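You operate a simulated robot arm through the tools that you are given. There is no shell and no other tool. Be economical: measure what you need, move in short steps, check, and stop when the job is done.

You run a simulated robot arm. Do the job below in one go: nothing can be reset, and whatever is moved stays where it is left.

TASK
Drop the load stop, slide the welder into the open crate, lower the cart and raise the stop again.
Fine: keep hands out from under the roller top; shut the lowering knob. Where these are worked on the way, their far stop is far enough and under half their travel is too little: load stop.
Where things are to end (x, y in the base frame): wrapped welder within 0.05 m of [1.26, -0.63].

The check looks at the end state, three seconds after you hand in, the way a careful person would. Anything else that was tipped, shoved, dropped, spilled or broken makes it a failure.

THE ROBOT
A 7-joint arm with a two-finger parallel gripper on a trunk, on a base that drives. Base frame: it is fixed to the floor where the robot stands at the start and does not move with it; the origin is under the middle of the robot, x ahead of it, y to its left, z up. Lengths are in m, angles in degrees, forces in N, time in s.
With the tool pointing down near the work surface it reaches from about 0.1 to 0.88 m from the robot's upright axis, wherever it stands. Its first joint turns from -115.0 to 115.0 degrees. Places, roughly: load stop [1.4, -0.1, 0.4]; lowering knob [1.3, 0.8, 0.5]; pump lever [1.2, 0.8, 0.9]; roller top [1.5, 0.3, 0.4]; wrapped welder [1.5, 0.25, 0.75]. Payload 3.91 kg.
Tool frame: the origin (TCP) lies between the finger pads and is the grasp point; the fingertips stand 0.03 m ahead of it; z points along the fingers, y is the line along which they close. Largest opening 0.11 m; finger width 0.02, thickness 0.01; the body of the gripper, 0.048 by 0.112 m, starts 0.055 m behind the TCP.
Orientation is told as [roll, pitch, yaw] about the base's x, y, z axes, in that order, counted from this pose: with the fingers straight down and closing along the base's y, the tool's x points along the base's -x, its y along +y and its z along -z.

THE INTERFACE
- The arm moves only by the tool nudge_tool. Its arguments are lists of equal length, an entry for each row: "slide": the shift along the tool's x, y, z in m, a list of three; "dr": the turn, a rotation vector about the tool's x, y, z in degrees, a list of three. In form: {"slide": [[x, y, z], ...], "dr": [[ax, ay, az], ...]}. A call has 1 to 20 rows; each row is the pose to reach, as a shift and turn from the pose commanded when the call began, along the tool's axes at that moment. "claw" is the closure, from 0 (fully open) to 1 (shut), set as the call begins (left out, the last holds). A row lasts 0.2 s, in which the tool goes at most 0.05 m and 8.6 degrees; a call with a longer step from one row to the next is refused whole, and so is a gripper value outside its range. A pose out of reach is approached as far as the arm can. The call stops where the force on the tool passes 90 N (or 10 N more than at its start, if that is more) or the arm is blocked; 0.2 s more then pass. Each finger travels about 0.153 m/s and halts on what it meets, pressing with about 23 N; the grip force reading is that of the motor and also rises with nothing between the fingers. The clock runs only during rows and for 0.2 s after the last one: add rows that repeat a pose to give the fingers time. It gives the time, the measured TCP pose, the force on the tool (base axes), the opening and the grip force at its end, in the units of the frame above (readings bear some noise), with the torque about the TCP (base axes, N m) and any sound that the robot's microphone picked up.
- Cameras (640 x 400 px; columns grow to the right, rows downward): "scene" is now at [0.2243, 0.1717, 1.133]; the picture's right is [-0.38, -0.93, 0.00], its down [-0.57, 0.23, -0.79] and it looks along [0.73, -0.30, -0.61] (base axes); focal length 275 px, centre (320, 200). "wrist" rides on the gripper at [0.072, 0.017, -0.103] in the tool frame; the picture's right is [-0.23, 0.97, 0.00], its down [-0.76, -0.18, -0.62] and it looks along [-0.61, -0.14, 0.78] (tool axes); focal length 222 px, centre (320, 200). There is no depth. A picture from a camera that has moved, and an enlarged one, comes with that camera's place and axes in the base frame and with its lens.
- camera(camera): a new picture of that camera. No time passes.
- move_column(by): slides the trunk up (or, below 0, down) by that many m; the arm and the scene camera ride with it, the base frame stays. It gives what a move gives, with no picture.
- base_move(legs): drives the robot by 1 to 6 legs, each [ahead, left, turn to the left] in m, m and degrees, along the robot's own axes; the way and the turn of a leg run together, so that a leg with both is an arc; at most 1.5 m and 180 degrees a leg. The arm and the cameras ride along, it lands a little off, and it stops where it bumps. It gives what a move gives.
- pan_tilt(pan, tilt): turns the head with the scene camera to pan (to the left, within 80 degrees either way) and tilt (down, from -29 to 69), counted from straight ahead of the robot. It gives what a move gives.
- inspect(camera, box): a new picture of the part [left, top, right, bottom] of that camera's present view, enlarged. No time passes.
- sign_off(): hands the job in; it is judged then, once.

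Go step by step. Nothing tells you exact positions but the pictures and the camera data: compare them with the known pose of the tool, close in by small moves and look again before you grip or let go. The budget is 120 turns and 82 pictures, counting those below and the enlarged ones. Unless the task says otherwise, let go and move clear before handing in.

The tools are called by a JSON object that holds its "api" and its "payload". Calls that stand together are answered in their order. nudge_tool: Moves the arm, as the interface text tells. Its arguments: {"type":"object","properties":{"slide":{"type":"array","items":{"type":"array","items":{"type":"number"}}},"dr":{"type":"array","items":{"type":"array","items":{"type":"number"}}},"claw":{"type":"number"}},"required":["slide","dr"]} The other tools are called the same way: move_column (by) slides the trunk up or down; base_move (legs) drives the base; pan_tilt (pan, tilt) turns the head that bears the scene camera; camera (camera) takes a picture; inspect (camera, box) takes an enlarged picture of a part of a camera's view; sign_off () hands the job in.

At the start:

```text
clock: 0.0
tcp_pos: [0.6286, -0.2221, 0.6588]
tool_rot: [0.1, 0.0, 0.0]
wrist_force: [-0.1, -0.1, 0.3]
torque: [0.0, 0.01, 0.04]
width: 0.11
grip_force: 0.0
trunk travel left (down, up): [-0.475, 0.515]
robot x, y, heading: [0.0016, 0.001, -0.1]
head pan, tilt: [-22.1, 37.9]
```

scene: 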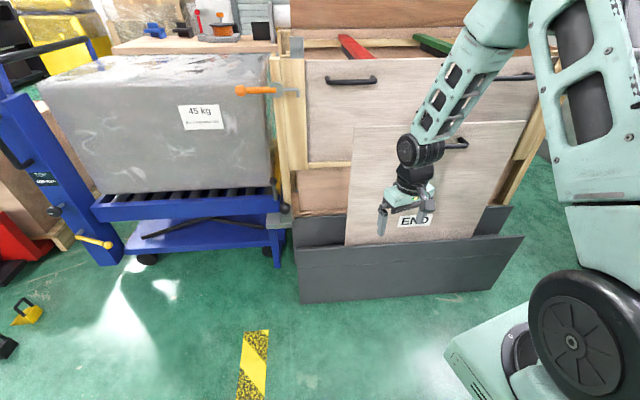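
wrist: 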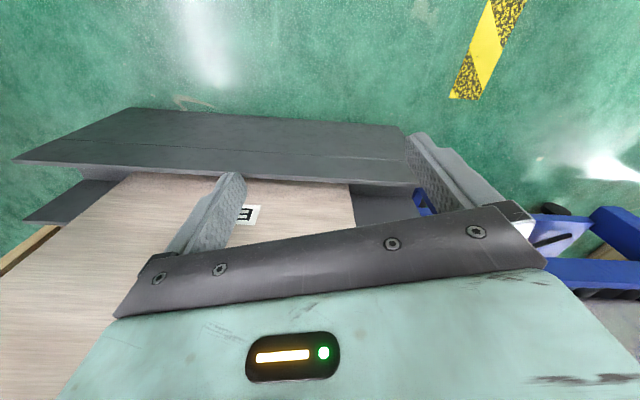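

I see a blue roller cart with a grey wrapped welder on the left, and a wooden crate to the right with a loose END panel leaning in front. I look closer at the stop, the knob and the crate.

{"api": "inspect", "payload": {"camera": "scene", "box": [220, 40, 380, 240]}}

{"api": "pan_tilt", "payload": {"pan": 20, "tilt": 30}}

{"api": "camera", "payload": {"camera": "scene"}}

```text
2.00 times, centred on (300, 140) of scene
camera zoom: at [0.2243, 0.1717, 1.133], right [-0.38, -0.93, 0.0], down [-0.57, 0.23, -0.79], along [0.73, -0.3, -0.61], focal length 549 px, centre (360, 320)
```

zoom: 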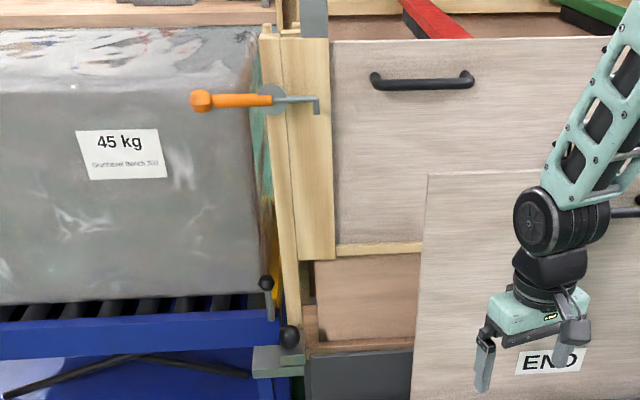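

```text
clock: 1.1
tcp_pos: [0.6286, -0.2226, 0.6592]
tool_rot: [0.1, 0.0, 0.1]
wrist_force: [0.4, 0.4, 0.1]
torque: [0.06, 0.01, 0.03]
width: 0.11
grip_force: 0.1
trunk travel left (down, up): [-0.475, 0.515]
robot x, y, heading: [0.0002, -0.0002, -0.1]
head pan, tilt: [20.0, 30.0]
```

```text
78 pictures are left
camera scene: at [0.2293, 0.2351, 1.1453], right [0.34, -0.94, 0.0], down [-0.47, -0.17, -0.87], along [0.81, 0.3, -0.5], focal length 275 px, centre (320, 200)
```

scene: 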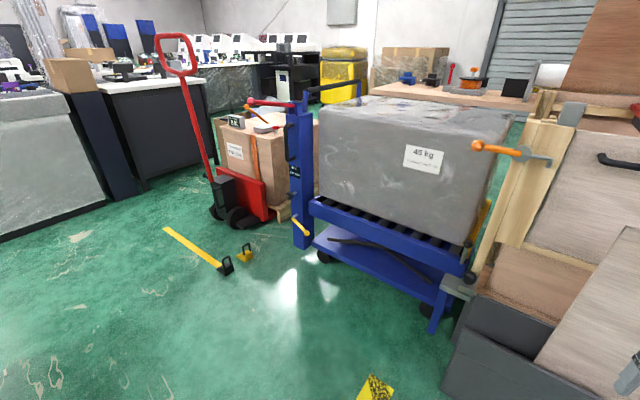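

The crate lies to the right of the cart, along a slightly skewed axis. I raise the trunk for a better view into it.

{"api": "move_column", "payload": {"by": 0.45}}

{"api": "pan_tilt", "payload": {"pan": -15, "tilt": 45}}

{"api": "camera", "payload": {"camera": "scene"}}

```text
refused: 0.45 is not a number from -0.4 to 0.4
```

```text
clock: 2.1
tcp_pos: [0.6287, -0.2219, 0.6582]
tool_rot: [0.1, 0.0, 0.0]
wrist_force: [-0.2, 0.9, 0.0]
torque: [0.03, -0.02, 0.0]
width: 0.1099
grip_force: 0.0
trunk travel left (down, up): [-0.475, 0.515]
robot x, y, heading: [0.0012, -0.0, 0.1]
head pan, tilt: [-15.0, 45.0]
```

```text
77 pictures are left
camera scene: at [0.2229, 0.1833, 1.1227], right [-0.26, -0.97, 0.0], down [-0.68, 0.18, -0.71], along [0.68, -0.18, -0.71], focal length 275 px, centre (320, 200)
```

scene: 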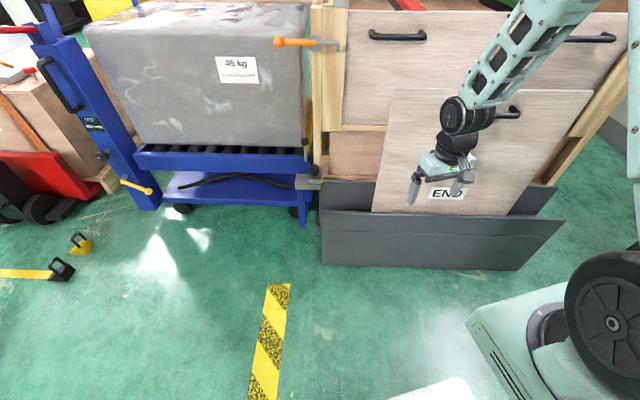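

{"api": "move_column", "payload": {"by": 0.4}}

{"api": "pan_tilt", "payload": {"pan": -15, "tilt": 40}}

{"api": "camera", "payload": {"camera": "scene"}}

```text
clock: 5.9
tcp_pos: [0.628, -0.2216, 1.0586]
tool_rot: [0.1, 0.1, 0.0]
wrist_force: [0.4, 0.2, 0.2]
torque: [0.0, -0.05, 0.02]
width: 0.11
grip_force: 0.1
trunk travel left (down, up): [-0.875, 0.115]
robot x, y, heading: [-0.0006, 0.0009, 0.3]
head pan, tilt: [-15.0, 45.0]
```

```text
clock: 6.6
tcp_pos: [0.6278, -0.2221, 1.0586]
tool_rot: [0.0, 0.0, 0.0]
wrist_force: [-0.3, -0.4, -0.3]
torque: [0.01, 0.01, 0.0]
width: 0.1103
grip_force: 0.0
trunk travel left (down, up): [-0.875, 0.115]
robot x, y, heading: [0.0004, -0.004, 0.0]
head pan, tilt: [-15.0, 40.0]
```

```text
76 pictures are left
camera scene: at [0.2264, 0.1822, 1.5299], right [-0.26, -0.97, 0.0], down [-0.62, 0.17, -0.77], along [0.74, -0.2, -0.64], focal length 275 px, centre (320, 200)
```

scene: 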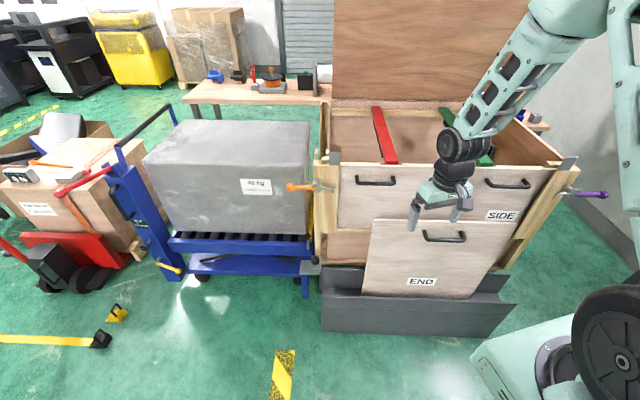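

The crate's near SIDE panel is on, the END panel is off and its left end faces the cart. I zoom on the open end and the inside.

{"api": "inspect", "payload": {"camera": "scene", "box": [260, 80, 420, 180]}}

{"api": "inspect", "payload": {"camera": "scene", "box": [250, 170, 410, 300]}}

{"api": "inspect", "payload": {"camera": "scene", "box": [90, 100, 250, 300]}}

{"api": "inspect", "payload": {"camera": "scene", "box": [400, 80, 620, 220]}}

```text
4.00 times, centred on (340, 130) of scene
camera zoom: at [0.2264, 0.1822, 1.5299], right [-0.26, -0.97, 0.0], down [-0.62, 0.17, -0.77], along [0.74, -0.2, -0.64], focal length 1098 px, centre (240, 480)
```

zoom: 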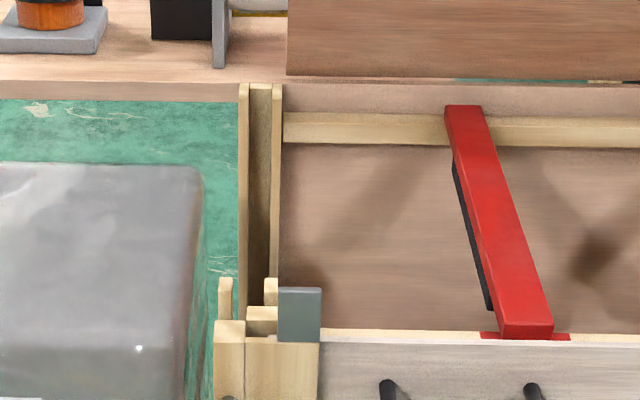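

```text
3.08 times, centred on (330, 235) of scene
camera zoom: at [0.2264, 0.1822, 1.5299], right [-0.26, -0.97, 0.0], down [-0.62, 0.17, -0.77], along [0.74, -0.2, -0.64], focal length 845 px, centre (289, 92)
```

zoom: 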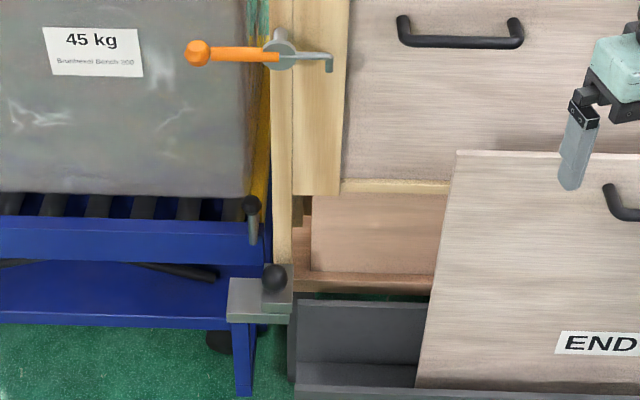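

```text
2.00 times, centred on (170, 200) of scene
camera zoom: at [0.2264, 0.1822, 1.5299], right [-0.26, -0.97, 0.0], down [-0.62, 0.17, -0.77], along [0.74, -0.2, -0.64], focal length 549 px, centre (620, 200)
```

zoom: 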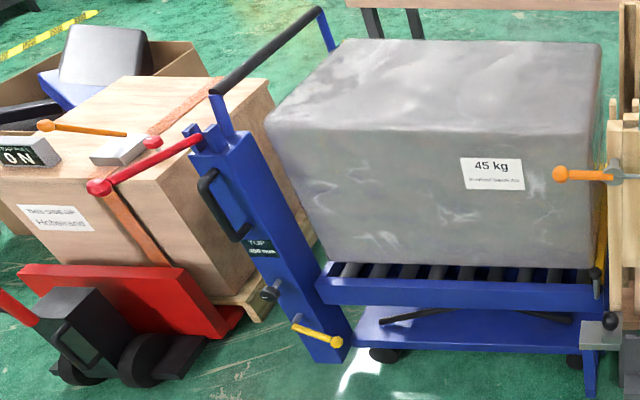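

```text
2.86 times, centred on (510, 150) of scene
camera zoom: at [0.2264, 0.1822, 1.5299], right [-0.26, -0.97, 0.0], down [-0.62, 0.17, -0.77], along [0.74, -0.2, -0.64], focal length 784 px, centre (-223, 343)
```

zoom: 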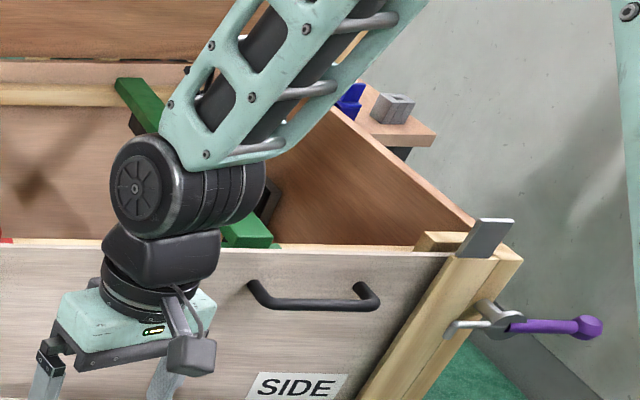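

The stop appears to be the yellow/black plate at the cart's right end, with a small black-ball lever beside it. I drive left to view the open end obliquely and check the braces' clearance.

{"api": "base_move", "payload": {"legs": [[0, 0.6, 0]]}}

{"api": "pan_tilt", "payload": {"pan": -35, "tilt": 30}}

{"api": "camera", "payload": {"camera": "scene"}}

```text
clock: 10.0
tcp_pos: [0.6292, 0.3703, 1.0589]
tool_rot: [0.0, 0.0, -0.4]
wrist_force: [-0.5, -0.2, 0.7]
torque: [0.02, 0.03, 0.0]
width: 0.1101
grip_force: 0.1
trunk travel left (down, up): [-0.875, 0.115]
robot x, y, heading: [0.0015, 0.595, -0.6]
head pan, tilt: [-15.0, 40.0]
```

```text
clock: 10.8
tcp_pos: [0.6294, 0.3702, 1.0592]
tool_rot: [0.1, 0.0, -0.5]
wrist_force: [0.0, -0.3, 0.0]
torque: [0.0, 0.0, -0.03]
width: 0.1099
grip_force: 0.1
trunk travel left (down, up): [-0.875, 0.115]
robot x, y, heading: [0.0025, 0.5973, -0.2]
head pan, tilt: [-35.0, 30.0]
```

```text
71 pictures are left
camera scene: at [0.2222, 0.7475, 1.5452], right [-0.58, -0.81, 0.0], down [-0.41, 0.29, -0.87], along [0.71, -0.5, -0.5], focal length 275 px, centre (320, 200)
```

scene: 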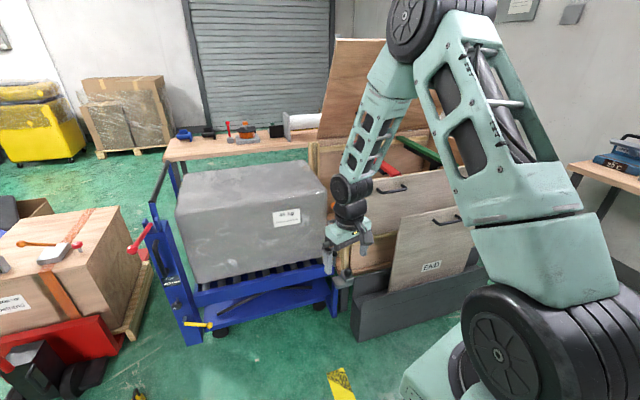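

The arm blocks part of the view; I zoom on the visible parts and also take the wrist view.

{"api": "inspect", "payload": {"camera": "scene", "box": [290, 120, 450, 320]}}

{"api": "camera", "payload": {"camera": "wrist"}}

```text
2.00 times, centred on (370, 220) of scene
camera zoom: at [0.2222, 0.7475, 1.5452], right [-0.58, -0.81, 0.0], down [-0.41, 0.29, -0.87], along [0.71, -0.5, -0.5], focal length 549 px, centre (220, 160)
```

zoom: 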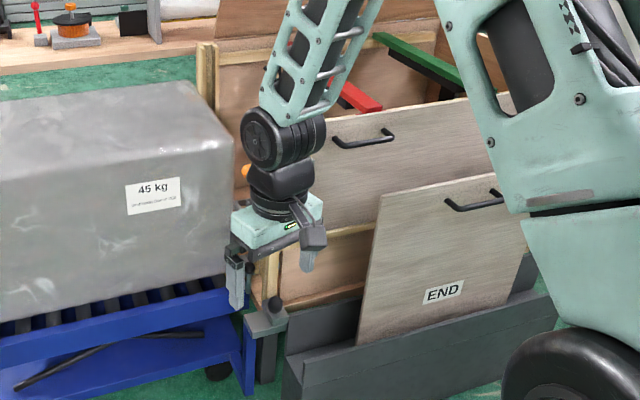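

```text
69 pictures are left
camera wrist: at [0.5579, 0.3878, 1.1621], right [0.24, 0.97, 0.0], down [0.76, -0.18, 0.62], along [0.61, -0.15, -0.78], focal length 222 px, centre (320, 200)
```

wrist: 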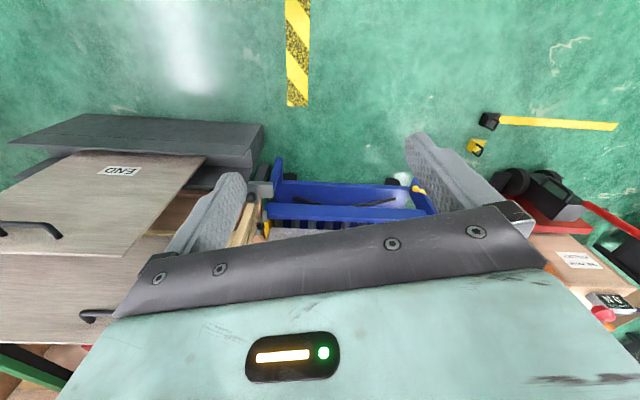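

I turn the base right by 50° so that the arm swings out of the way, and look back with the head panned left.

{"api": "base_move", "payload": {"legs": [[0, 0.2, 0], [0, 0, -50]]}}

{"api": "pan_tilt", "payload": {"pan": 18, "tilt": 30}}

{"api": "camera", "payload": {"camera": "scene"}}

```text
clock: 12.3
tcp_pos: [0.6459, 0.4979, 1.0581]
tool_rot: [0.1, 0.0, 1.5]
wrist_force: [0.3, -0.9, 0.0]
torque: [0.0, -0.01, 0.0]
width: 0.1097
grip_force: 0.1
trunk travel left (down, up): [-0.875, 0.115]
robot x, y, heading: [0.01, 0.7006, 1.2]
head pan, tilt: [-35.0, 30.0]
stopped in leg 1: the robot was blocked; the commanded pose is now the measured one
```

```text
clock: 13.5
tcp_pos: [0.6457, 0.4981, 1.0589]
tool_rot: [0.1, 0.0, 1.4]
wrist_force: [-0.3, -0.4, 0.6]
torque: [0.02, 0.03, -0.01]
width: 0.1101
grip_force: 0.1
trunk travel left (down, up): [-0.875, 0.115]
robot x, y, heading: [0.0161, 0.7044, 1.6]
head pan, tilt: [18.0, 30.0]
```

```text
68 pictures are left
camera scene: at [0.2369, 0.9417, 1.5453], right [0.33, -0.94, 0.0], down [-0.47, -0.16, -0.87], along [0.82, 0.29, -0.5], focal length 275 px, centre (320, 200)
```

scene: 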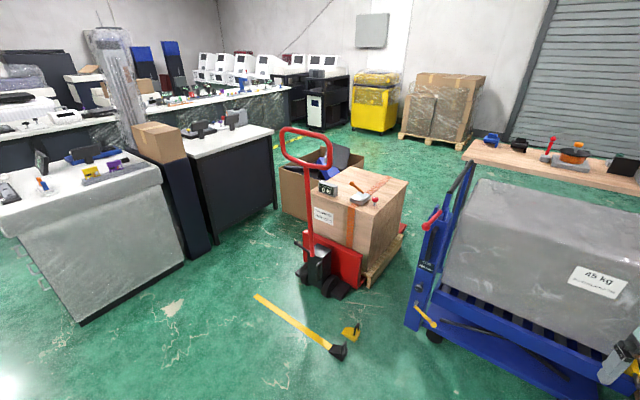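

Something on my left stopped the drive; I back off a little, then turn right.

{"api": "base_move", "payload": {"legs": [[0, -0.1, 0], [0, 0, -50]]}}

{"api": "camera", "payload": {"camera": "scene"}}

```text
clock: 16.4
tcp_pos: [0.3873, 0.0498, 1.0585]
tool_rot: [0.1, -0.1, -35.4]
wrist_force: [-0.5, -0.2, 0.4]
torque: [0.0, -0.04, 0.02]
width: 0.1101
grip_force: 0.1
trunk travel left (down, up): [-0.875, 0.115]
robot x, y, heading: [0.007, 0.594, -35.6]
head pan, tilt: [18.0, 30.0]
stopped in leg 2: the robot was blocked; the commanded pose is now the measured one
```

```text
67 pictures are left
camera scene: at [0.3279, 0.6515, 1.5453], right [-0.3, -0.95, 0.0], down [-0.48, 0.15, -0.87], along [0.83, -0.26, -0.5], focal length 275 px, centre (320, 200)
```

scene: 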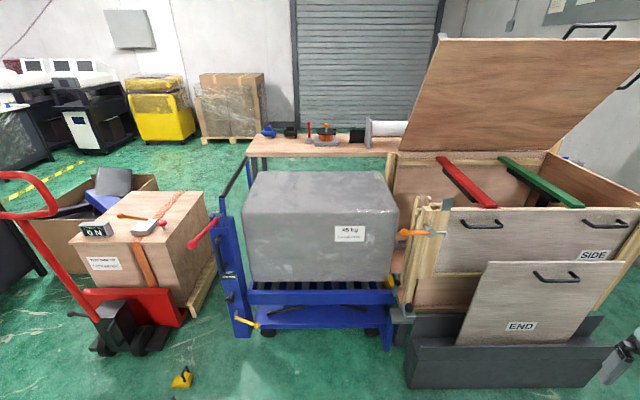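

A clear view now. I zoom on the crate end and brace area.

{"api": "inspect", "payload": {"camera": "scene", "box": [370, 130, 530, 230]}}

{"api": "inspect", "payload": {"camera": "scene", "box": [350, 220, 510, 340]}}

{"api": "inspect", "payload": {"camera": "scene", "box": [180, 200, 300, 340]}}

```text
4.00 times, centred on (450, 180) of scene
camera zoom: at [0.3279, 0.6515, 1.5453], right [-0.3, -0.95, 0.0], down [-0.48, 0.15, -0.87], along [0.83, -0.26, -0.5], focal length 1098 px, centre (-200, 280)
```

zoom: 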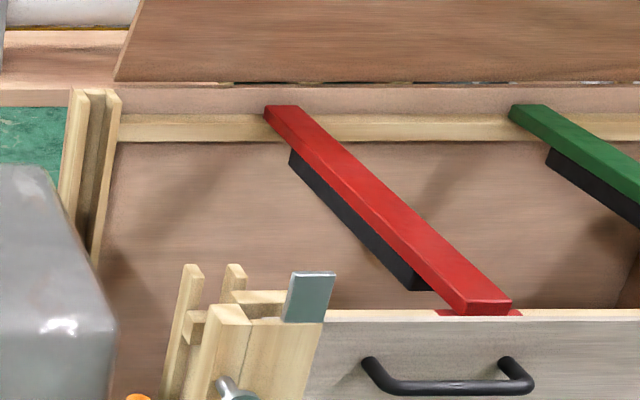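

```text
3.33 times, centred on (430, 280) of scene
camera zoom: at [0.3279, 0.6515, 1.5453], right [-0.3, -0.95, 0.0], down [-0.48, 0.15, -0.87], along [0.83, -0.26, -0.5], focal length 915 px, centre (-47, -67)
```

zoom: 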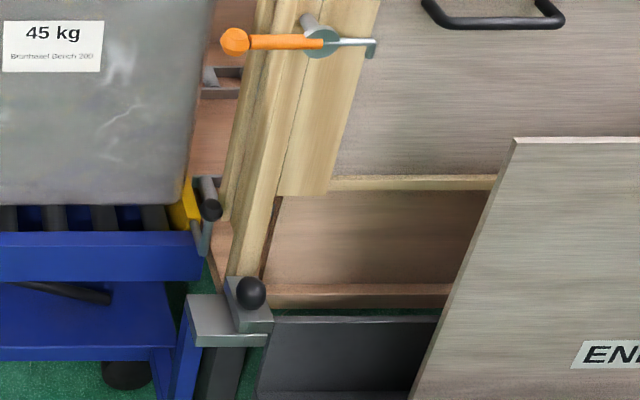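

```text
2.86 times, centred on (240, 270) of scene
camera zoom: at [0.3279, 0.6515, 1.5453], right [-0.3, -0.95, 0.0], down [-0.48, 0.15, -0.87], along [0.83, -0.26, -0.5], focal length 784 px, centre (549, 0)
```

zoom: 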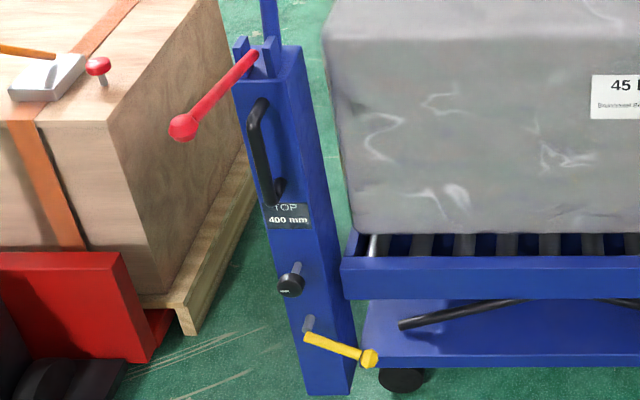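

The red and green braces carry black pads whose underside looks close to the welder's top height, so I need a precise comparison. I lower the camera to near that height and look level.

{"api": "move_column", "payload": {"by": -0.4}}

{"api": "move_column", "payload": {"by": -0.19}}

{"api": "pan_tilt", "payload": {"pan": 5, "tilt": 8}}

{"api": "camera", "payload": {"camera": "scene"}}

{"api": "inspect", "payload": {"camera": "scene", "box": [240, 100, 400, 200]}}

```text
clock: 20.2
tcp_pos: [0.389, 0.0505, 0.6587]
tool_rot: [0.1, -0.1, -35.3]
wrist_force: [-0.6, 1.1, 0.3]
torque: [-0.03, -0.01, -0.01]
width: 0.11
grip_force: 0.1
trunk travel left (down, up): [-0.475, 0.515]
robot x, y, heading: [0.0053, 0.5964, -35.4]
head pan, tilt: [18.0, 30.0]
```

```text
clock: 22.3
tcp_pos: [0.3893, 0.0499, 0.4694]
tool_rot: [0.1, 0.0, -35.4]
wrist_force: [-1.0, 0.0, 0.2]
torque: [0.04, 0.03, 0.0]
width: 0.11
grip_force: 0.0
trunk travel left (down, up): [-0.285, 0.705]
robot x, y, heading: [0.0066, 0.5958, -35.6]
head pan, tilt: [18.0, 30.0]
```

```text
clock: 23.1
tcp_pos: [0.3894, 0.0515, 0.4683]
tool_rot: [0.2, 0.0, -35.4]
wrist_force: [0.2, 0.0, -1.0]
torque: [-0.02, -0.04, 0.03]
width: 0.1098
grip_force: 0.1
trunk travel left (down, up): [-0.285, 0.705]
robot x, y, heading: [0.0043, 0.5988, -35.6]
head pan, tilt: [5.0, 8.0]
```

```text
63 pictures are left
camera scene: at [0.3216, 0.632, 0.9908], right [-0.51, -0.86, 0.0], down [-0.12, 0.07, -0.99], along [0.85, -0.5, -0.14], focal length 275 px, centre (320, 200)
```

scene: 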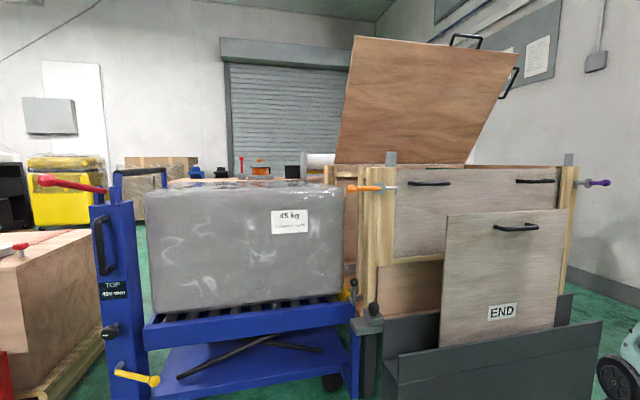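

```text
4.00 times, centred on (320, 150) of scene
camera zoom: at [0.3216, 0.632, 0.9908], right [-0.51, -0.86, 0.0], down [-0.12, 0.07, -0.99], along [0.85, -0.5, -0.14], focal length 1098 px, centre (320, 400)
```

zoom: 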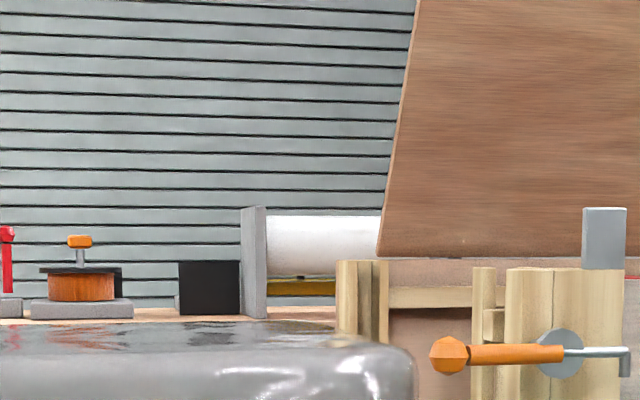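

From the level view the welder's top is at about z 0.89 and the brace top about 0.96, so the pads should just clear, but I want to check up close. I raise the trunk and drive nearer, square to the cart.

{"api": "move_column", "payload": {"by": 0.4}}

{"api": "move_column", "payload": {"by": 0.2}}

{"api": "base_move", "payload": {"legs": [[0.6, 0.03, 0], [0, 0, 17]]}}

{"api": "pan_tilt", "payload": {"pan": 0, "tilt": 50}}

{"api": "camera", "payload": {"camera": "scene"}}

{"api": "camera", "payload": {"camera": "wrist"}}

```text
clock: 27.0
tcp_pos: [0.3895, 0.0502, 0.868]
tool_rot: [0.1, 0.0, -35.3]
wrist_force: [-0.4, -0.5, 0.4]
torque: [0.0, -0.03, -0.02]
width: 0.1101
grip_force: 0.0
trunk travel left (down, up): [-0.685, 0.305]
robot x, y, heading: [0.0066, 0.5958, -35.5]
head pan, tilt: [5.0, 8.0]
```

```text
clock: 29.1
tcp_pos: [0.3883, 0.0483, 1.0687]
tool_rot: [0.1, 0.0, -35.3]
wrist_force: [-0.7, 0.3, -1.1]
torque: [0.0, -0.03, -0.02]
width: 0.1099
grip_force: 0.0
trunk travel left (down, up): [-0.885, 0.105]
robot x, y, heading: [0.0048, 0.5924, -35.7]
head pan, tilt: [5.0, 8.0]
```

```text
clock: 33.5
tcp_pos: [1.044, -0.1317, 1.0686]
tool_rot: [0.0, -0.1, -17.8]
wrist_force: [0.4, -0.2, -0.4]
torque: [0.02, 0.0, -0.02]
width: 0.1101
grip_force: 0.1
trunk travel left (down, up): [-0.885, 0.105]
robot x, y, heading: [0.5118, 0.272, -17.9]
head pan, tilt: [5.0, 8.0]
```

```text
clock: 34.6
tcp_pos: [1.0445, -0.1324, 1.0694]
tool_rot: [0.1, 0.0, -17.8]
wrist_force: [-0.5, -0.7, 0.4]
torque: [-0.02, -0.04, 0.02]
width: 0.1101
grip_force: 0.1
trunk travel left (down, up): [-0.885, 0.105]
robot x, y, heading: [0.5129, 0.2736, -17.8]
head pan, tilt: [0.0, 50.0]
```

```text
61 pictures are left
camera scene: at [0.7878, 0.3981, 1.5258], right [-0.31, -0.95, 0.0], down [-0.73, 0.24, -0.64], along [0.61, -0.2, -0.77], focal length 275 px, centre (320, 200)
```

scene: 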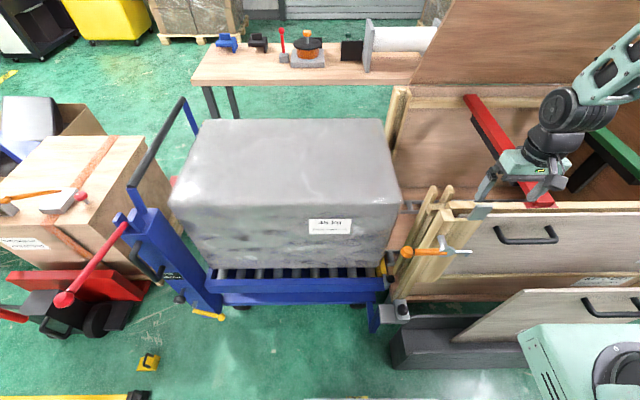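

```text
60 pictures are left
camera wrist: at [0.9816, -0.0941, 1.1722], right [0.51, 0.86, 0.0], down [0.67, -0.4, 0.62], along [0.54, -0.32, -0.78], focal length 222 px, centre (320, 200)
```

wrist: 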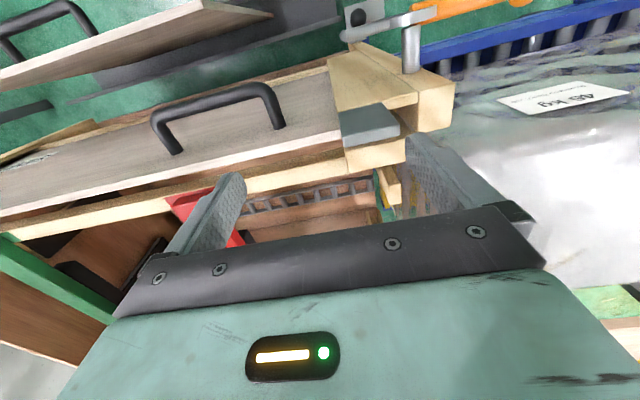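

The welder's top measures about 0.71 × 0.37 m, centred near (1.53, 0.27), so it must slide about 0.94 m along (-0.27, -0.96). I check how far my base sticks out and zoom into the crate from this view.

{"api": "inspect", "payload": {"camera": "scene", "box": [370, 80, 530, 220]}}

{"api": "inspect", "payload": {"camera": "scene", "box": [360, 200, 460, 320]}}

{"api": "inspect", "payload": {"camera": "scene", "box": [60, 90, 240, 320]}}

{"api": "pan_tilt", "payload": {"pan": 0, "tilt": 69}}

{"api": "camera", "payload": {"camera": "scene"}}

```text
2.86 times, centred on (450, 150) of scene
camera zoom: at [0.7878, 0.3981, 1.5258], right [-0.31, -0.95, 0.0], down [-0.73, 0.24, -0.64], along [0.61, -0.2, -0.77], focal length 784 px, centre (-51, 343)
```

zoom: 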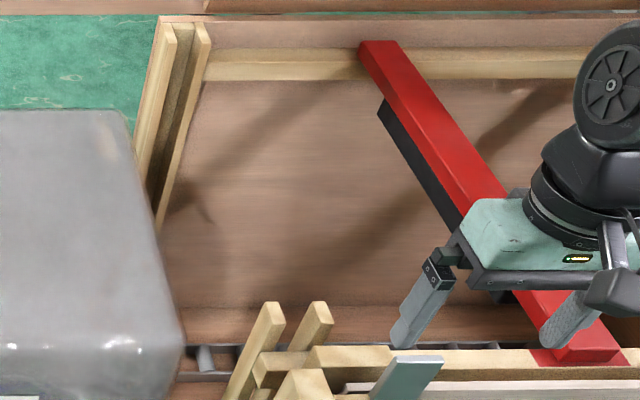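

```text
3.33 times, centred on (410, 260) of scene
camera zoom: at [0.7878, 0.3981, 1.5258], right [-0.31, -0.95, 0.0], down [-0.73, 0.24, -0.64], along [0.61, -0.2, -0.77], focal length 915 px, centre (20, 0)
```

zoom: 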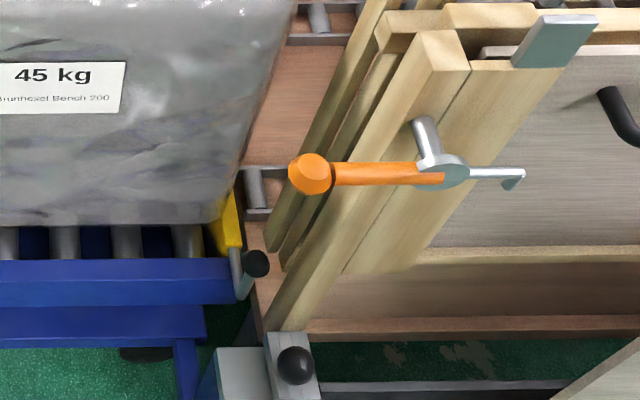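

```text
1.74 times, centred on (150, 205) of scene
camera zoom: at [0.7878, 0.3981, 1.5258], right [-0.31, -0.95, 0.0], down [-0.73, 0.24, -0.64], along [0.61, -0.2, -0.77], focal length 478 px, centre (616, 191)
```

zoom: 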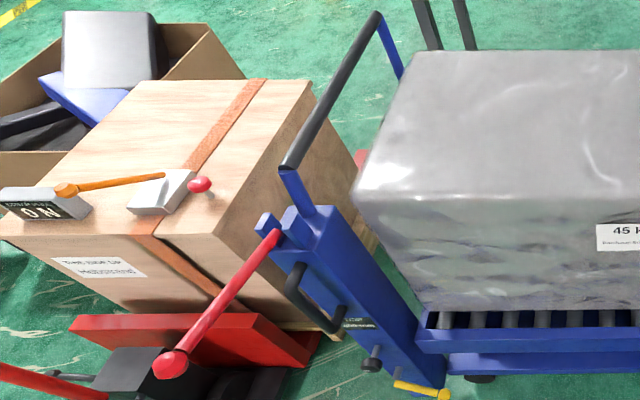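

```text
clock: 35.4
tcp_pos: [1.0438, -0.1325, 1.0689]
tool_rot: [0.0, 0.1, -17.9]
wrist_force: [-0.5, 0.1, 0.0]
torque: [-0.02, 0.02, -0.01]
width: 0.1098
grip_force: 0.0
trunk travel left (down, up): [-0.885, 0.105]
robot x, y, heading: [0.5163, 0.2711, -17.9]
head pan, tilt: [0.0, 68.8]
```

```text
56 pictures are left
camera scene: at [0.7678, 0.4045, 1.5039], right [-0.31, -0.95, 0.0], down [-0.89, 0.29, -0.36], along [0.35, -0.11, -0.93], focal length 275 px, centre (320, 200)
```

scene: 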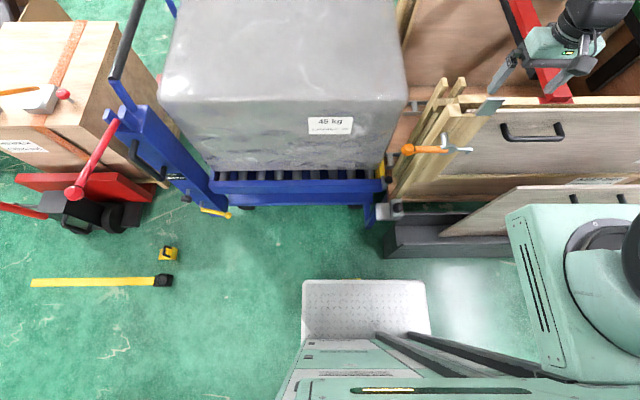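

My base front is about 0.32 m ahead and 0.30 m to each side, so I must move left before going forward past the grey tray. The crate floor has roller tracks. I move up, then set the wrist camera level over the welder to check the brace pad height.

{"api": "base_move", "payload": {"legs": [[0, 0.27, 0], [0.14, 0, 0]]}}

{"api": "nudge_tool", "payload": {"slide": [[0, 0, -0.03], [0, 0, -0.06], [0, 0, -0.06], [0, 0, -0.06], [0, 0, -0.06], [0, 0, -0.06], [0, 0, -0.06], [0, 0, -0.06], [0, 0, -0.06], [0, 0, -0.06], [0, 0, -0.06]], "dr": [[0, 0, 0], [0, 0, 8], [0, 0, 16], [0, 0, 24], [0, 0, 32], [0, 0, 40], [0, 0, 48], [0, 0, 56], [0, 0, 64], [0, 0, 72], [0, 0, 80]], "claw": 1}}

```text
clock: 38.3
tcp_pos: [1.2639, 0.0876, 1.0687]
tool_rot: [0.1, 0.0, -17.7]
wrist_force: [0.4, 0.4, -0.3]
torque: [0.0, -0.02, 0.0]
width: 0.1099
grip_force: 0.0
trunk travel left (down, up): [-0.885, 0.105]
robot x, y, heading: [0.7295, 0.4916, -17.8]
head pan, tilt: [0.0, 68.8]
```

```text
clock: 40.7
tcp_pos: [1.2633, 0.0876, 1.1285]
tool_rot: [0.0, 0.1, -97.8]
wrist_force: [1.0, 0.0, 0.0]
torque: [0.01, -0.03, 0.02]
width: 0.0
grip_force: 22.9
trunk travel left (down, up): [-0.885, 0.105]
robot x, y, heading: [0.7296, 0.4885, -18.0]
head pan, tilt: [0.0, 68.8]
```

Now I tilt the tool up by 64° so the wrist camera looks level along the slide direction.

{"api": "nudge_tool", "payload": {"slide": [[0, 0.01, 0], [0, 0.02, 0], [0, 0.03, 0], [0, 0.04, 0.02], [0, 0.05, 0.04], [0, 0.06, 0.06], [0, 0.06, 0.08], [0, 0.06, 0.1]], "dr": [[0, -8, 0], [0, -16, 0], [0, -24, 0], [0, -32, 0], [0, -40, 0], [0, -48, 0], [0, -56, 0], [0, -64, 0]]}}

{"api": "camera", "payload": {"camera": "wrist"}}

```text
clock: 42.5
tcp_pos: [1.3245, 0.0784, 1.0278]
tool_rot: [0.3, -64.0, -98.0]
wrist_force: [0.1, 0.4, -0.5]
torque: [0.0, -0.03, 0.0]
width: 0.0
grip_force: 23.1
trunk travel left (down, up): [-0.885, 0.105]
robot x, y, heading: [0.7318, 0.4881, -18.1]
head pan, tilt: [0.0, 68.8]
```

```text
55 pictures are left
camera wrist: at [1.3583, 0.2007, 1.0091], right [0.95, -0.23, 0.21], down [-0.15, 0.25, 0.96], along [-0.27, -0.94, 0.2], focal length 222 px, centre (320, 200)
```

wrist: 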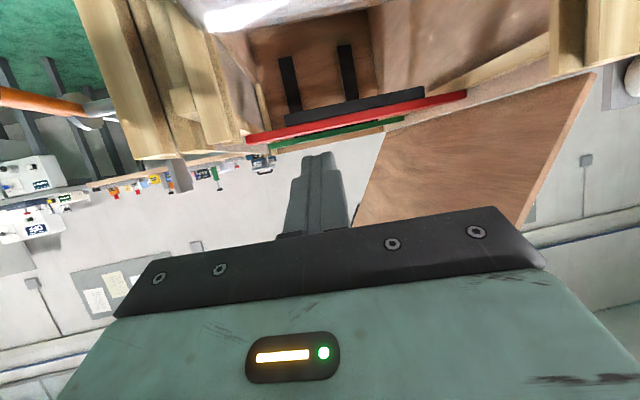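

I can see into the crate under the red brace's black pad. I zoom there.

{"api": "inspect", "payload": {"camera": "wrist", "box": [220, 0, 480, 170]}}

```text
2.35 times, centred on (350, 85) of wrist
camera zoom: at [1.3583, 0.2007, 1.0091], right [0.95, -0.23, 0.21], down [-0.15, 0.25, 0.96], along [-0.27, -0.94, 0.2], focal length 523 px, centre (249, 471)
```

zoom: 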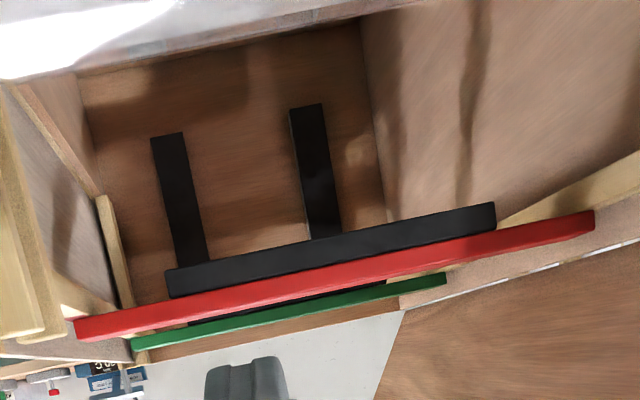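

The pad underside is at about z 0.90 and the welder top about 0.885–0.893, so it should clear by a small margin; I will push watching the force. Next, the load stop: I look closely at its lever.

{"api": "pan_tilt", "payload": {"pan": -25, "tilt": 55}}

{"api": "camera", "payload": {"camera": "scene"}}

```text
clock: 43.4
tcp_pos: [1.3238, 0.0788, 1.0285]
tool_rot: [0.1, -64.0, -97.8]
wrist_force: [0.0, -0.3, 0.0]
torque: [-0.01, -0.04, 0.0]
width: 0.0001
grip_force: 23.5
trunk travel left (down, up): [-0.885, 0.105]
robot x, y, heading: [0.7308, 0.4879, -17.7]
head pan, tilt: [-25.0, 55.0]
```

```text
53 pictures are left
camera scene: at [0.9851, 0.5919, 1.5192], right [-0.68, -0.73, 0.0], down [-0.6, 0.56, -0.57], along [0.42, -0.39, -0.82], focal length 275 px, centre (320, 200)
```

scene: 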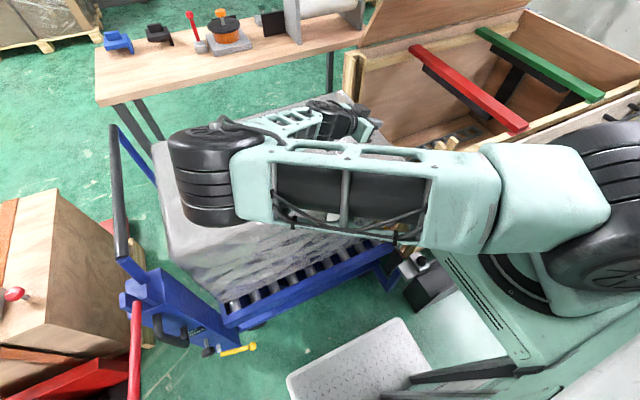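

The arm hides the lever from the head camera, so I un-tilt the tool and bring the wrist camera round to the lever instead.

{"api": "nudge_tool", "payload": {"slide": [[-0.036, 0, -0.018], [-0.063, 0, -0.031], [-0.063, 0, -0.031], [-0.063, 0, -0.031], [-0.063, 0, -0.031], [-0.063, 0, -0.031], [-0.063, 0, -0.031], [-0.063, 0, -0.031], [-0.063, 0, -0.031], [-0.063, 0, -0.031]], "dr": [[0, 0, 0], [0, 8, 0], [0, 16, 0], [0, 24, 0], [0, 32, 0], [0, 40, 0], [0, 48, 0], [0, 56, 0], [0, 64, 0], [0, 64, 0]]}}

{"api": "nudge_tool", "payload": {"slide": [[0, -0.04, 0], [0, -0.08, 0], [0, -0.12, 0], [0, -0.16, 0], [0, -0.2, 0], [0, -0.24, 0], [0, -0.28, 0], [0, -0.31, 0], [0, -0.31, 0], [0, -0.31, 0]], "dr": [[0, 0, -8], [0, 0, -16], [0, 0, -24], [0, 0, -32], [0, 0, -40], [0, 0, -48], [0, 0, -56], [0, 0, -64], [0, 0, -72], [0, 0, -80]]}}

```text
clock: 45.6
tcp_pos: [1.3244, 0.0789, 1.0997]
tool_rot: [0.2, 0.3, -97.6]
wrist_force: [-0.1, 0.3, -0.2]
torque: [-0.01, -0.03, 0.02]
width: 0.0
grip_force: 23.0
trunk travel left (down, up): [-0.885, 0.105]
robot x, y, heading: [0.7281, 0.486, -17.9]
head pan, tilt: [-25.0, 55.0]
```

```text
clock: 47.8
tcp_pos: [1.0512, 0.0662, 1.0978]
tool_rot: [0.3, 0.1, -17.5]
wrist_force: [0.9, -0.2, -0.1]
torque: [0.0, 0.05, 0.0]
width: 0.0
grip_force: 23.2
out of reach, approached as far as the arm can: row 6, 7, 8, 9, 10
trunk travel left (down, up): [-0.885, 0.105]
robot x, y, heading: [0.731, 0.4902, -17.8]
head pan, tilt: [-25.0, 55.0]
```

The tool is in front of the cart now, so I lower the trunk and look with the wrist camera.

{"api": "move_column", "payload": {"by": -0.36}}

{"api": "camera", "payload": {"camera": "wrist"}}

```text
clock: 51.3
tcp_pos: [1.05, 0.0672, 0.7384]
tool_rot: [0.1, 0.1, -17.6]
wrist_force: [0.3, 0.0, -0.3]
torque: [-0.02, -0.02, -0.04]
width: 0.0
grip_force: 22.7
trunk travel left (down, up): [-0.525, 0.465]
robot x, y, heading: [0.7348, 0.4907, -18.0]
head pan, tilt: [-25.0, 55.0]
```

```text
52 pictures are left
camera wrist: at [0.9874, 0.105, 0.8414], right [0.51, 0.86, 0.0], down [0.67, -0.4, 0.62], along [0.53, -0.32, -0.78], focal length 222 px, centre (320, 200)
```

wrist: 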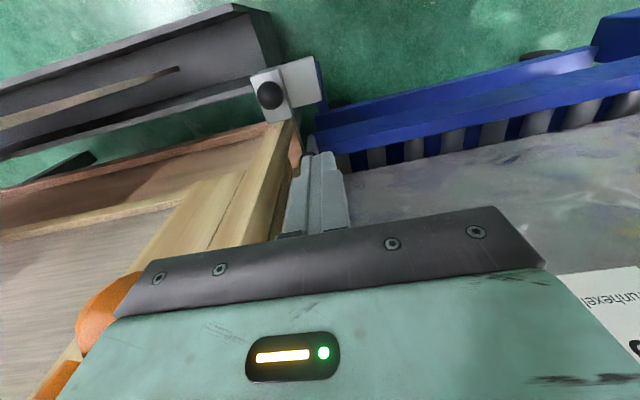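

The fingers hide the lever; I shift the tool left and look again with both cameras.

{"api": "nudge_tool", "payload": {"slide": [[0, 0.05, 0], [0, 0.1, 0], [0.03, 0.13, 0], [0.05, 0.15, 0]], "dr": [[0, 0, 0], [0, 0, 0], [0, 0, 0], [0, 0, 0]]}}

{"api": "inspect", "payload": {"camera": "wrist", "box": [120, 20, 320, 220]}}

{"api": "camera", "payload": {"camera": "scene"}}

```text
clock: 52.3
tcp_pos: [1.1438, 0.1604, 0.7328]
tool_rot: [0.3, 0.2, -17.7]
wrist_force: [0.0, 0.0, 0.2]
torque: [0.02, -0.03, -0.02]
width: 0.0
grip_force: 23.0
out of reach, approached as far as the arm can: row 1, 2, 3, 4
trunk travel left (down, up): [-0.525, 0.465]
robot x, y, heading: [0.7312, 0.4901, -18.0]
head pan, tilt: [-25.0, 55.0]
```

```text
2.00 times, centred on (220, 120) of wrist
camera zoom: at [1.0809, 0.1974, 0.8365], right [0.51, 0.86, 0.0], down [0.67, -0.4, 0.62], along [0.53, -0.32, -0.79], focal length 444 px, centre (520, 360)
```

zoom: 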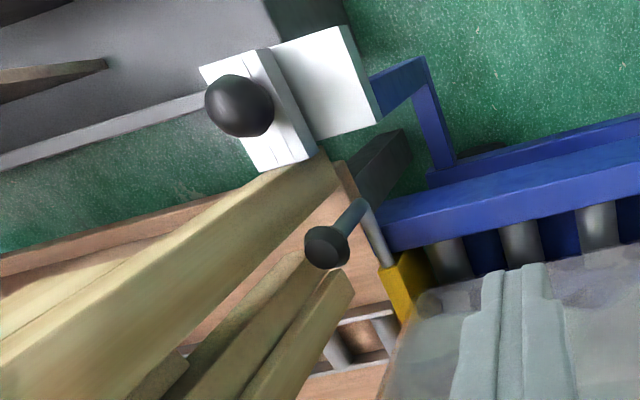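

```text
50 pictures are left
camera scene: at [0.9849, 0.5915, 1.1593], right [-0.68, -0.73, 0.0], down [-0.6, 0.56, -0.57], along [0.42, -0.39, -0.82], focal length 275 px, centre (320, 200)
```

scene: 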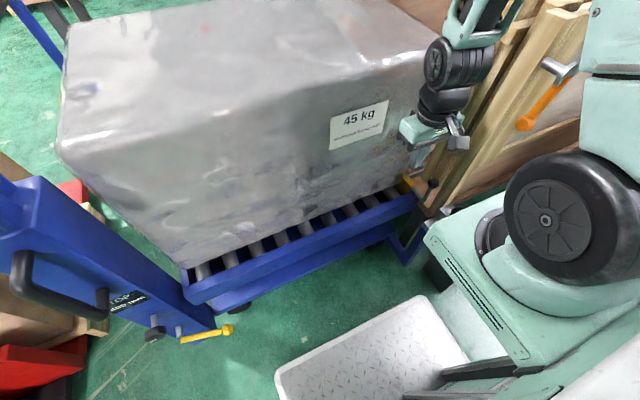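

I zoom on the lever from both cameras to see how it moves.

{"api": "inspect", "payload": {"camera": "scene", "box": [385, 160, 465, 250]}}

{"api": "inspect", "payload": {"camera": "wrist", "box": [190, 60, 290, 160]}}

```text
4.44 times, centred on (425, 205) of scene
camera zoom: at [0.9849, 0.5915, 1.1593], right [-0.68, -0.73, 0.0], down [-0.6, 0.56, -0.57], along [0.42, -0.39, -0.82], focal length 1220 px, centre (-147, 178)
```

zoom: 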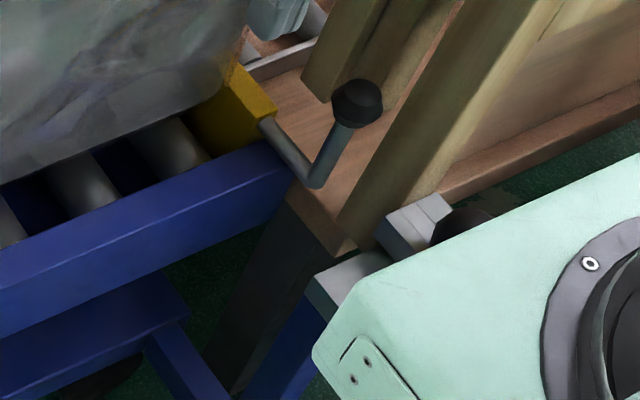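

```text
4.00 times, centred on (240, 110) of wrist
camera zoom: at [1.0809, 0.1974, 0.8365], right [0.51, 0.86, 0.0], down [0.67, -0.4, 0.62], along [0.53, -0.32, -0.79], focal length 888 px, centre (640, 560)
```

zoom: 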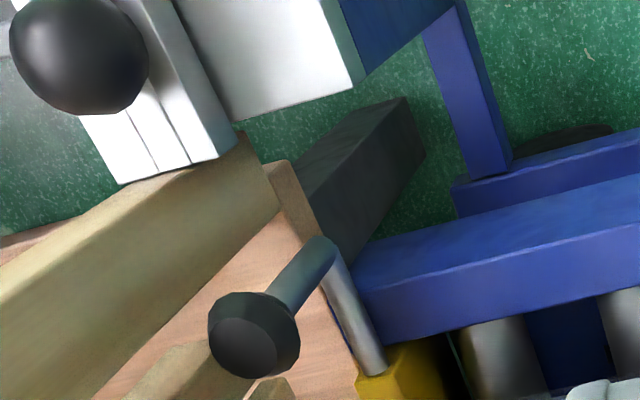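

The stop is a crank: the shaft runs across the cart end at about z 0.43 with an upright 0.10 m arm ending in a ball at about (1.127, 0.007, 0.53). It should swing over towards the crate, so I bring closed fingers beside the ball on its left.

{"api": "nudge_tool", "payload": {"slide": [[-0.01, -0.02, 0.04], [-0.02, -0.04, 0.08], [-0.027, -0.06, 0.12], [-0.027, -0.075, 0.16], [-0.027, -0.08, 0.19], [-0.027, -0.085, 0.208]], "dr": [[0, 0, 0], [0, 0, 0], [0, 0, 0], [0, 0, 0], [0, 0, 0], [0, 0, 0]], "claw": 1}}

{"api": "camera", "payload": {"camera": "scene"}}

{"api": "camera", "payload": {"camera": "wrist"}}

```text
clock: 53.7
tcp_pos: [1.1437, 0.0759, 0.524]
tool_rot: [0.2, 0.2, -17.8]
wrist_force: [0.3, -0.1, 0.4]
torque: [0.04, 0.0, 0.02]
width: 0.0003
grip_force: 23.0
trunk travel left (down, up): [-0.525, 0.465]
robot x, y, heading: [0.7302, 0.4889, -17.8]
head pan, tilt: [-25.0, 55.0]
```

```text
47 pictures are left
camera scene: at [0.985, 0.5919, 1.1593], right [-0.68, -0.73, 0.0], down [-0.6, 0.56, -0.57], along [0.42, -0.39, -0.82], focal length 275 px, centre (320, 200)
```

scene: 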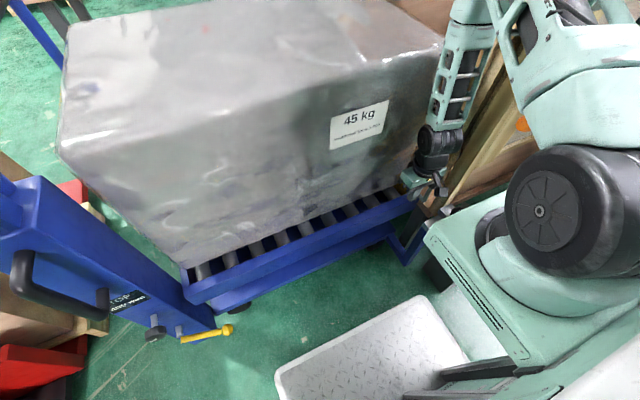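

```text
46 pictures are left
camera wrist: at [1.081, 0.1142, 0.6286], right [0.51, 0.86, 0.0], down [0.67, -0.4, 0.62], along [0.53, -0.32, -0.78], focal length 222 px, centre (320, 200)
```

wrist: 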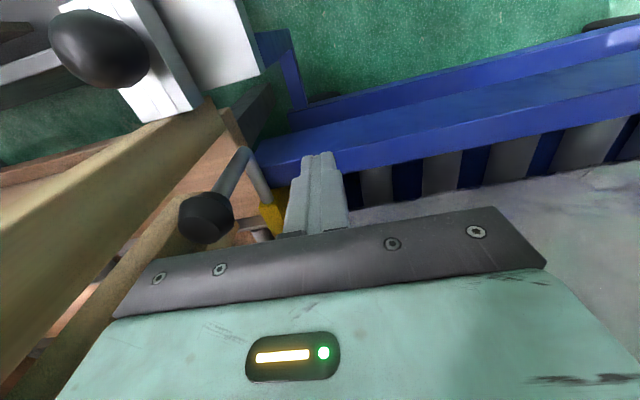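

The fingers are beside the ball. I push gently towards the crate and watch the force.

{"api": "nudge_tool", "payload": {"slide": [[0, -0.02, 0], [0, -0.035, 0], [0, -0.045, 0], [0, -0.055, 0], [0, -0.065, 0], [0, -0.075, 0]], "dr": [[0, 0, 0], [0, 0, 0], [0, 0, 0], [0, 0, 0], [0, 0, 0], [0, 0, 0]]}}

{"api": "camera", "payload": {"camera": "wrist"}}

```text
clock: 54.9
tcp_pos: [1.1299, 0.0352, 0.5217]
tool_rot: [1.8, 0.7, -16.2]
wrist_force: [2.6, 7.3, 2.8]
torque: [-0.03, 0.01, 0.05]
width: 0.0
grip_force: 23.0
trunk travel left (down, up): [-0.525, 0.465]
robot x, y, heading: [0.7299, 0.4906, -17.6]
head pan, tilt: [-25.0, 55.0]
stopped in row 6: the force on the tool passed its limit at 98 N (the readings are from after the stop); the commanded pose is now the measured one
```

```text
45 pictures are left
camera wrist: at [1.0664, 0.0675, 0.6276], right [0.49, 0.87, 0.03], down [0.68, -0.41, 0.61], along [0.54, -0.28, -0.79], focal length 222 px, centre (320, 200)
```

wrist: 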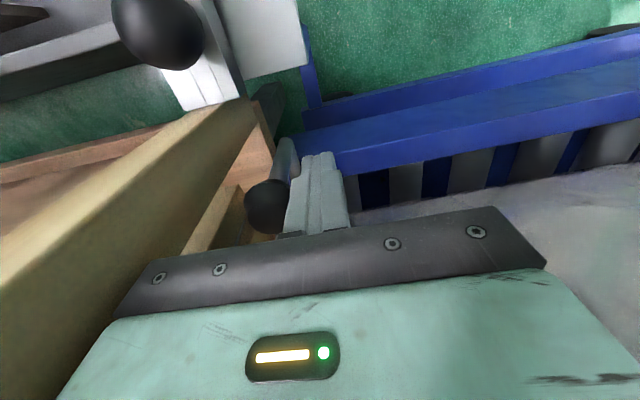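

It doesn't go that way (98 N), so it must swing the other way. I'll take the ball between the pads, closing along the crank's axis, so first I lift, turn the tool and look.

{"api": "nudge_tool", "payload": {"slide": [[0, 0.03, 0], [0, 0.04, -0.04], [0, 0.04, -0.08], [0, 0.04, -0.12], [0, 0.04, -0.13], [0, 0.04, -0.13], [0, 0.04, -0.13], [0, 0.04, -0.13], [0, 0.04, -0.13], [0, 0.04, -0.13], [0, 0.04, -0.13], [0, 0.04, -0.13], [0, 0.04, -0.13], [0, 0.04, -0.13], [0, 0.04, -0.13]], "dr": [[0, 0, 0], [0, 0, 0], [0, 0, 0], [0, 0, 8], [0, 0, 16], [0, 0, 24], [0, 0, 32], [0, 0, 40], [0, 0, 48], [0, 0, 56], [0, 0, 64], [0, 0, 72], [0, 0, 80], [0, 0, 88], [0, 0, 89.6]], "claw": 0.36}}

{"api": "camera", "payload": {"camera": "wrist"}}

```text
clock: 58.1
tcp_pos: [1.1412, 0.0665, 0.6538]
tool_rot: [-0.7, 1.7, -106.3]
wrist_force: [-0.1, 0.1, 0.8]
torque: [0.01, 0.0, -0.01]
width: 0.0703
grip_force: 0.0
trunk travel left (down, up): [-0.525, 0.465]
robot x, y, heading: [0.7319, 0.4877, -17.9]
head pan, tilt: [-25.0, 55.0]
```

```text
44 pictures are left
camera wrist: at [1.1784, 0.1286, 0.7596], right [0.87, -0.49, -0.02], down [-0.38, -0.7, 0.6], along [-0.31, -0.52, -0.8], focal length 222 px, centre (320, 200)
```

wrist: 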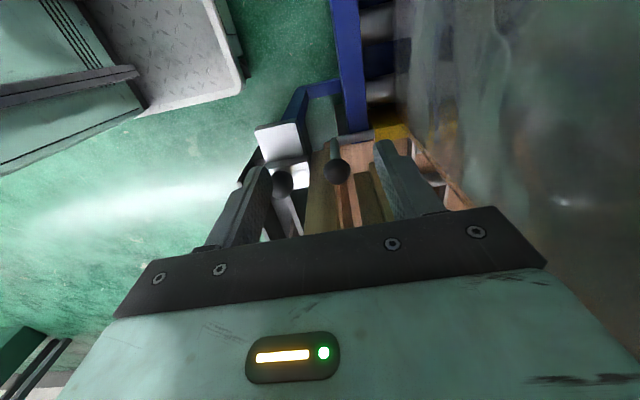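

The ball is confirmed at (1.128, 0.006, 0.53). I move over it and down around it.

{"api": "nudge_tool", "payload": {"slide": [[-0.03, 0.002, 0], [-0.0617, 0.0045, 0], [-0.0617, 0.0045, 0.04], [-0.0617, 0.0045, 0.08], [-0.0617, 0.0045, 0.11], [-0.0617, 0.0045, 0.125]], "dr": [[0, 0, 0], [0, 0, 0], [0, 0, 0], [0, 0, 0], [0, 0, 0], [0, 0, 0]]}}

{"api": "camera", "payload": {"camera": "wrist"}}

```text
clock: 59.0
tcp_pos: [1.1316, 0.017, 0.6183]
tool_rot: [-0.7, 2.6, -105.5]
wrist_force: [0.8, 8.9, -0.2]
torque: [-0.91, 0.04, -0.24]
width: 0.0702
grip_force: 0.1
trunk travel left (down, up): [-0.525, 0.465]
robot x, y, heading: [0.7337, 0.4904, -17.4]
head pan, tilt: [-25.0, 55.0]
stopped in row 4: the force on the tool passed its limit at 100 N (the readings are from after the stop); the commanded pose is now the measured one
```

```text
43 pictures are left
camera wrist: at [1.1686, 0.0762, 0.7251], right [0.88, -0.48, -0.02], down [-0.38, -0.71, 0.59], along [-0.3, -0.51, -0.81], focal length 222 px, centre (320, 200)
```

wrist: 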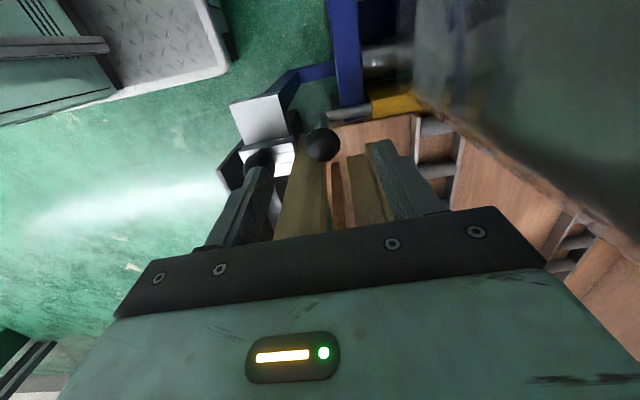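

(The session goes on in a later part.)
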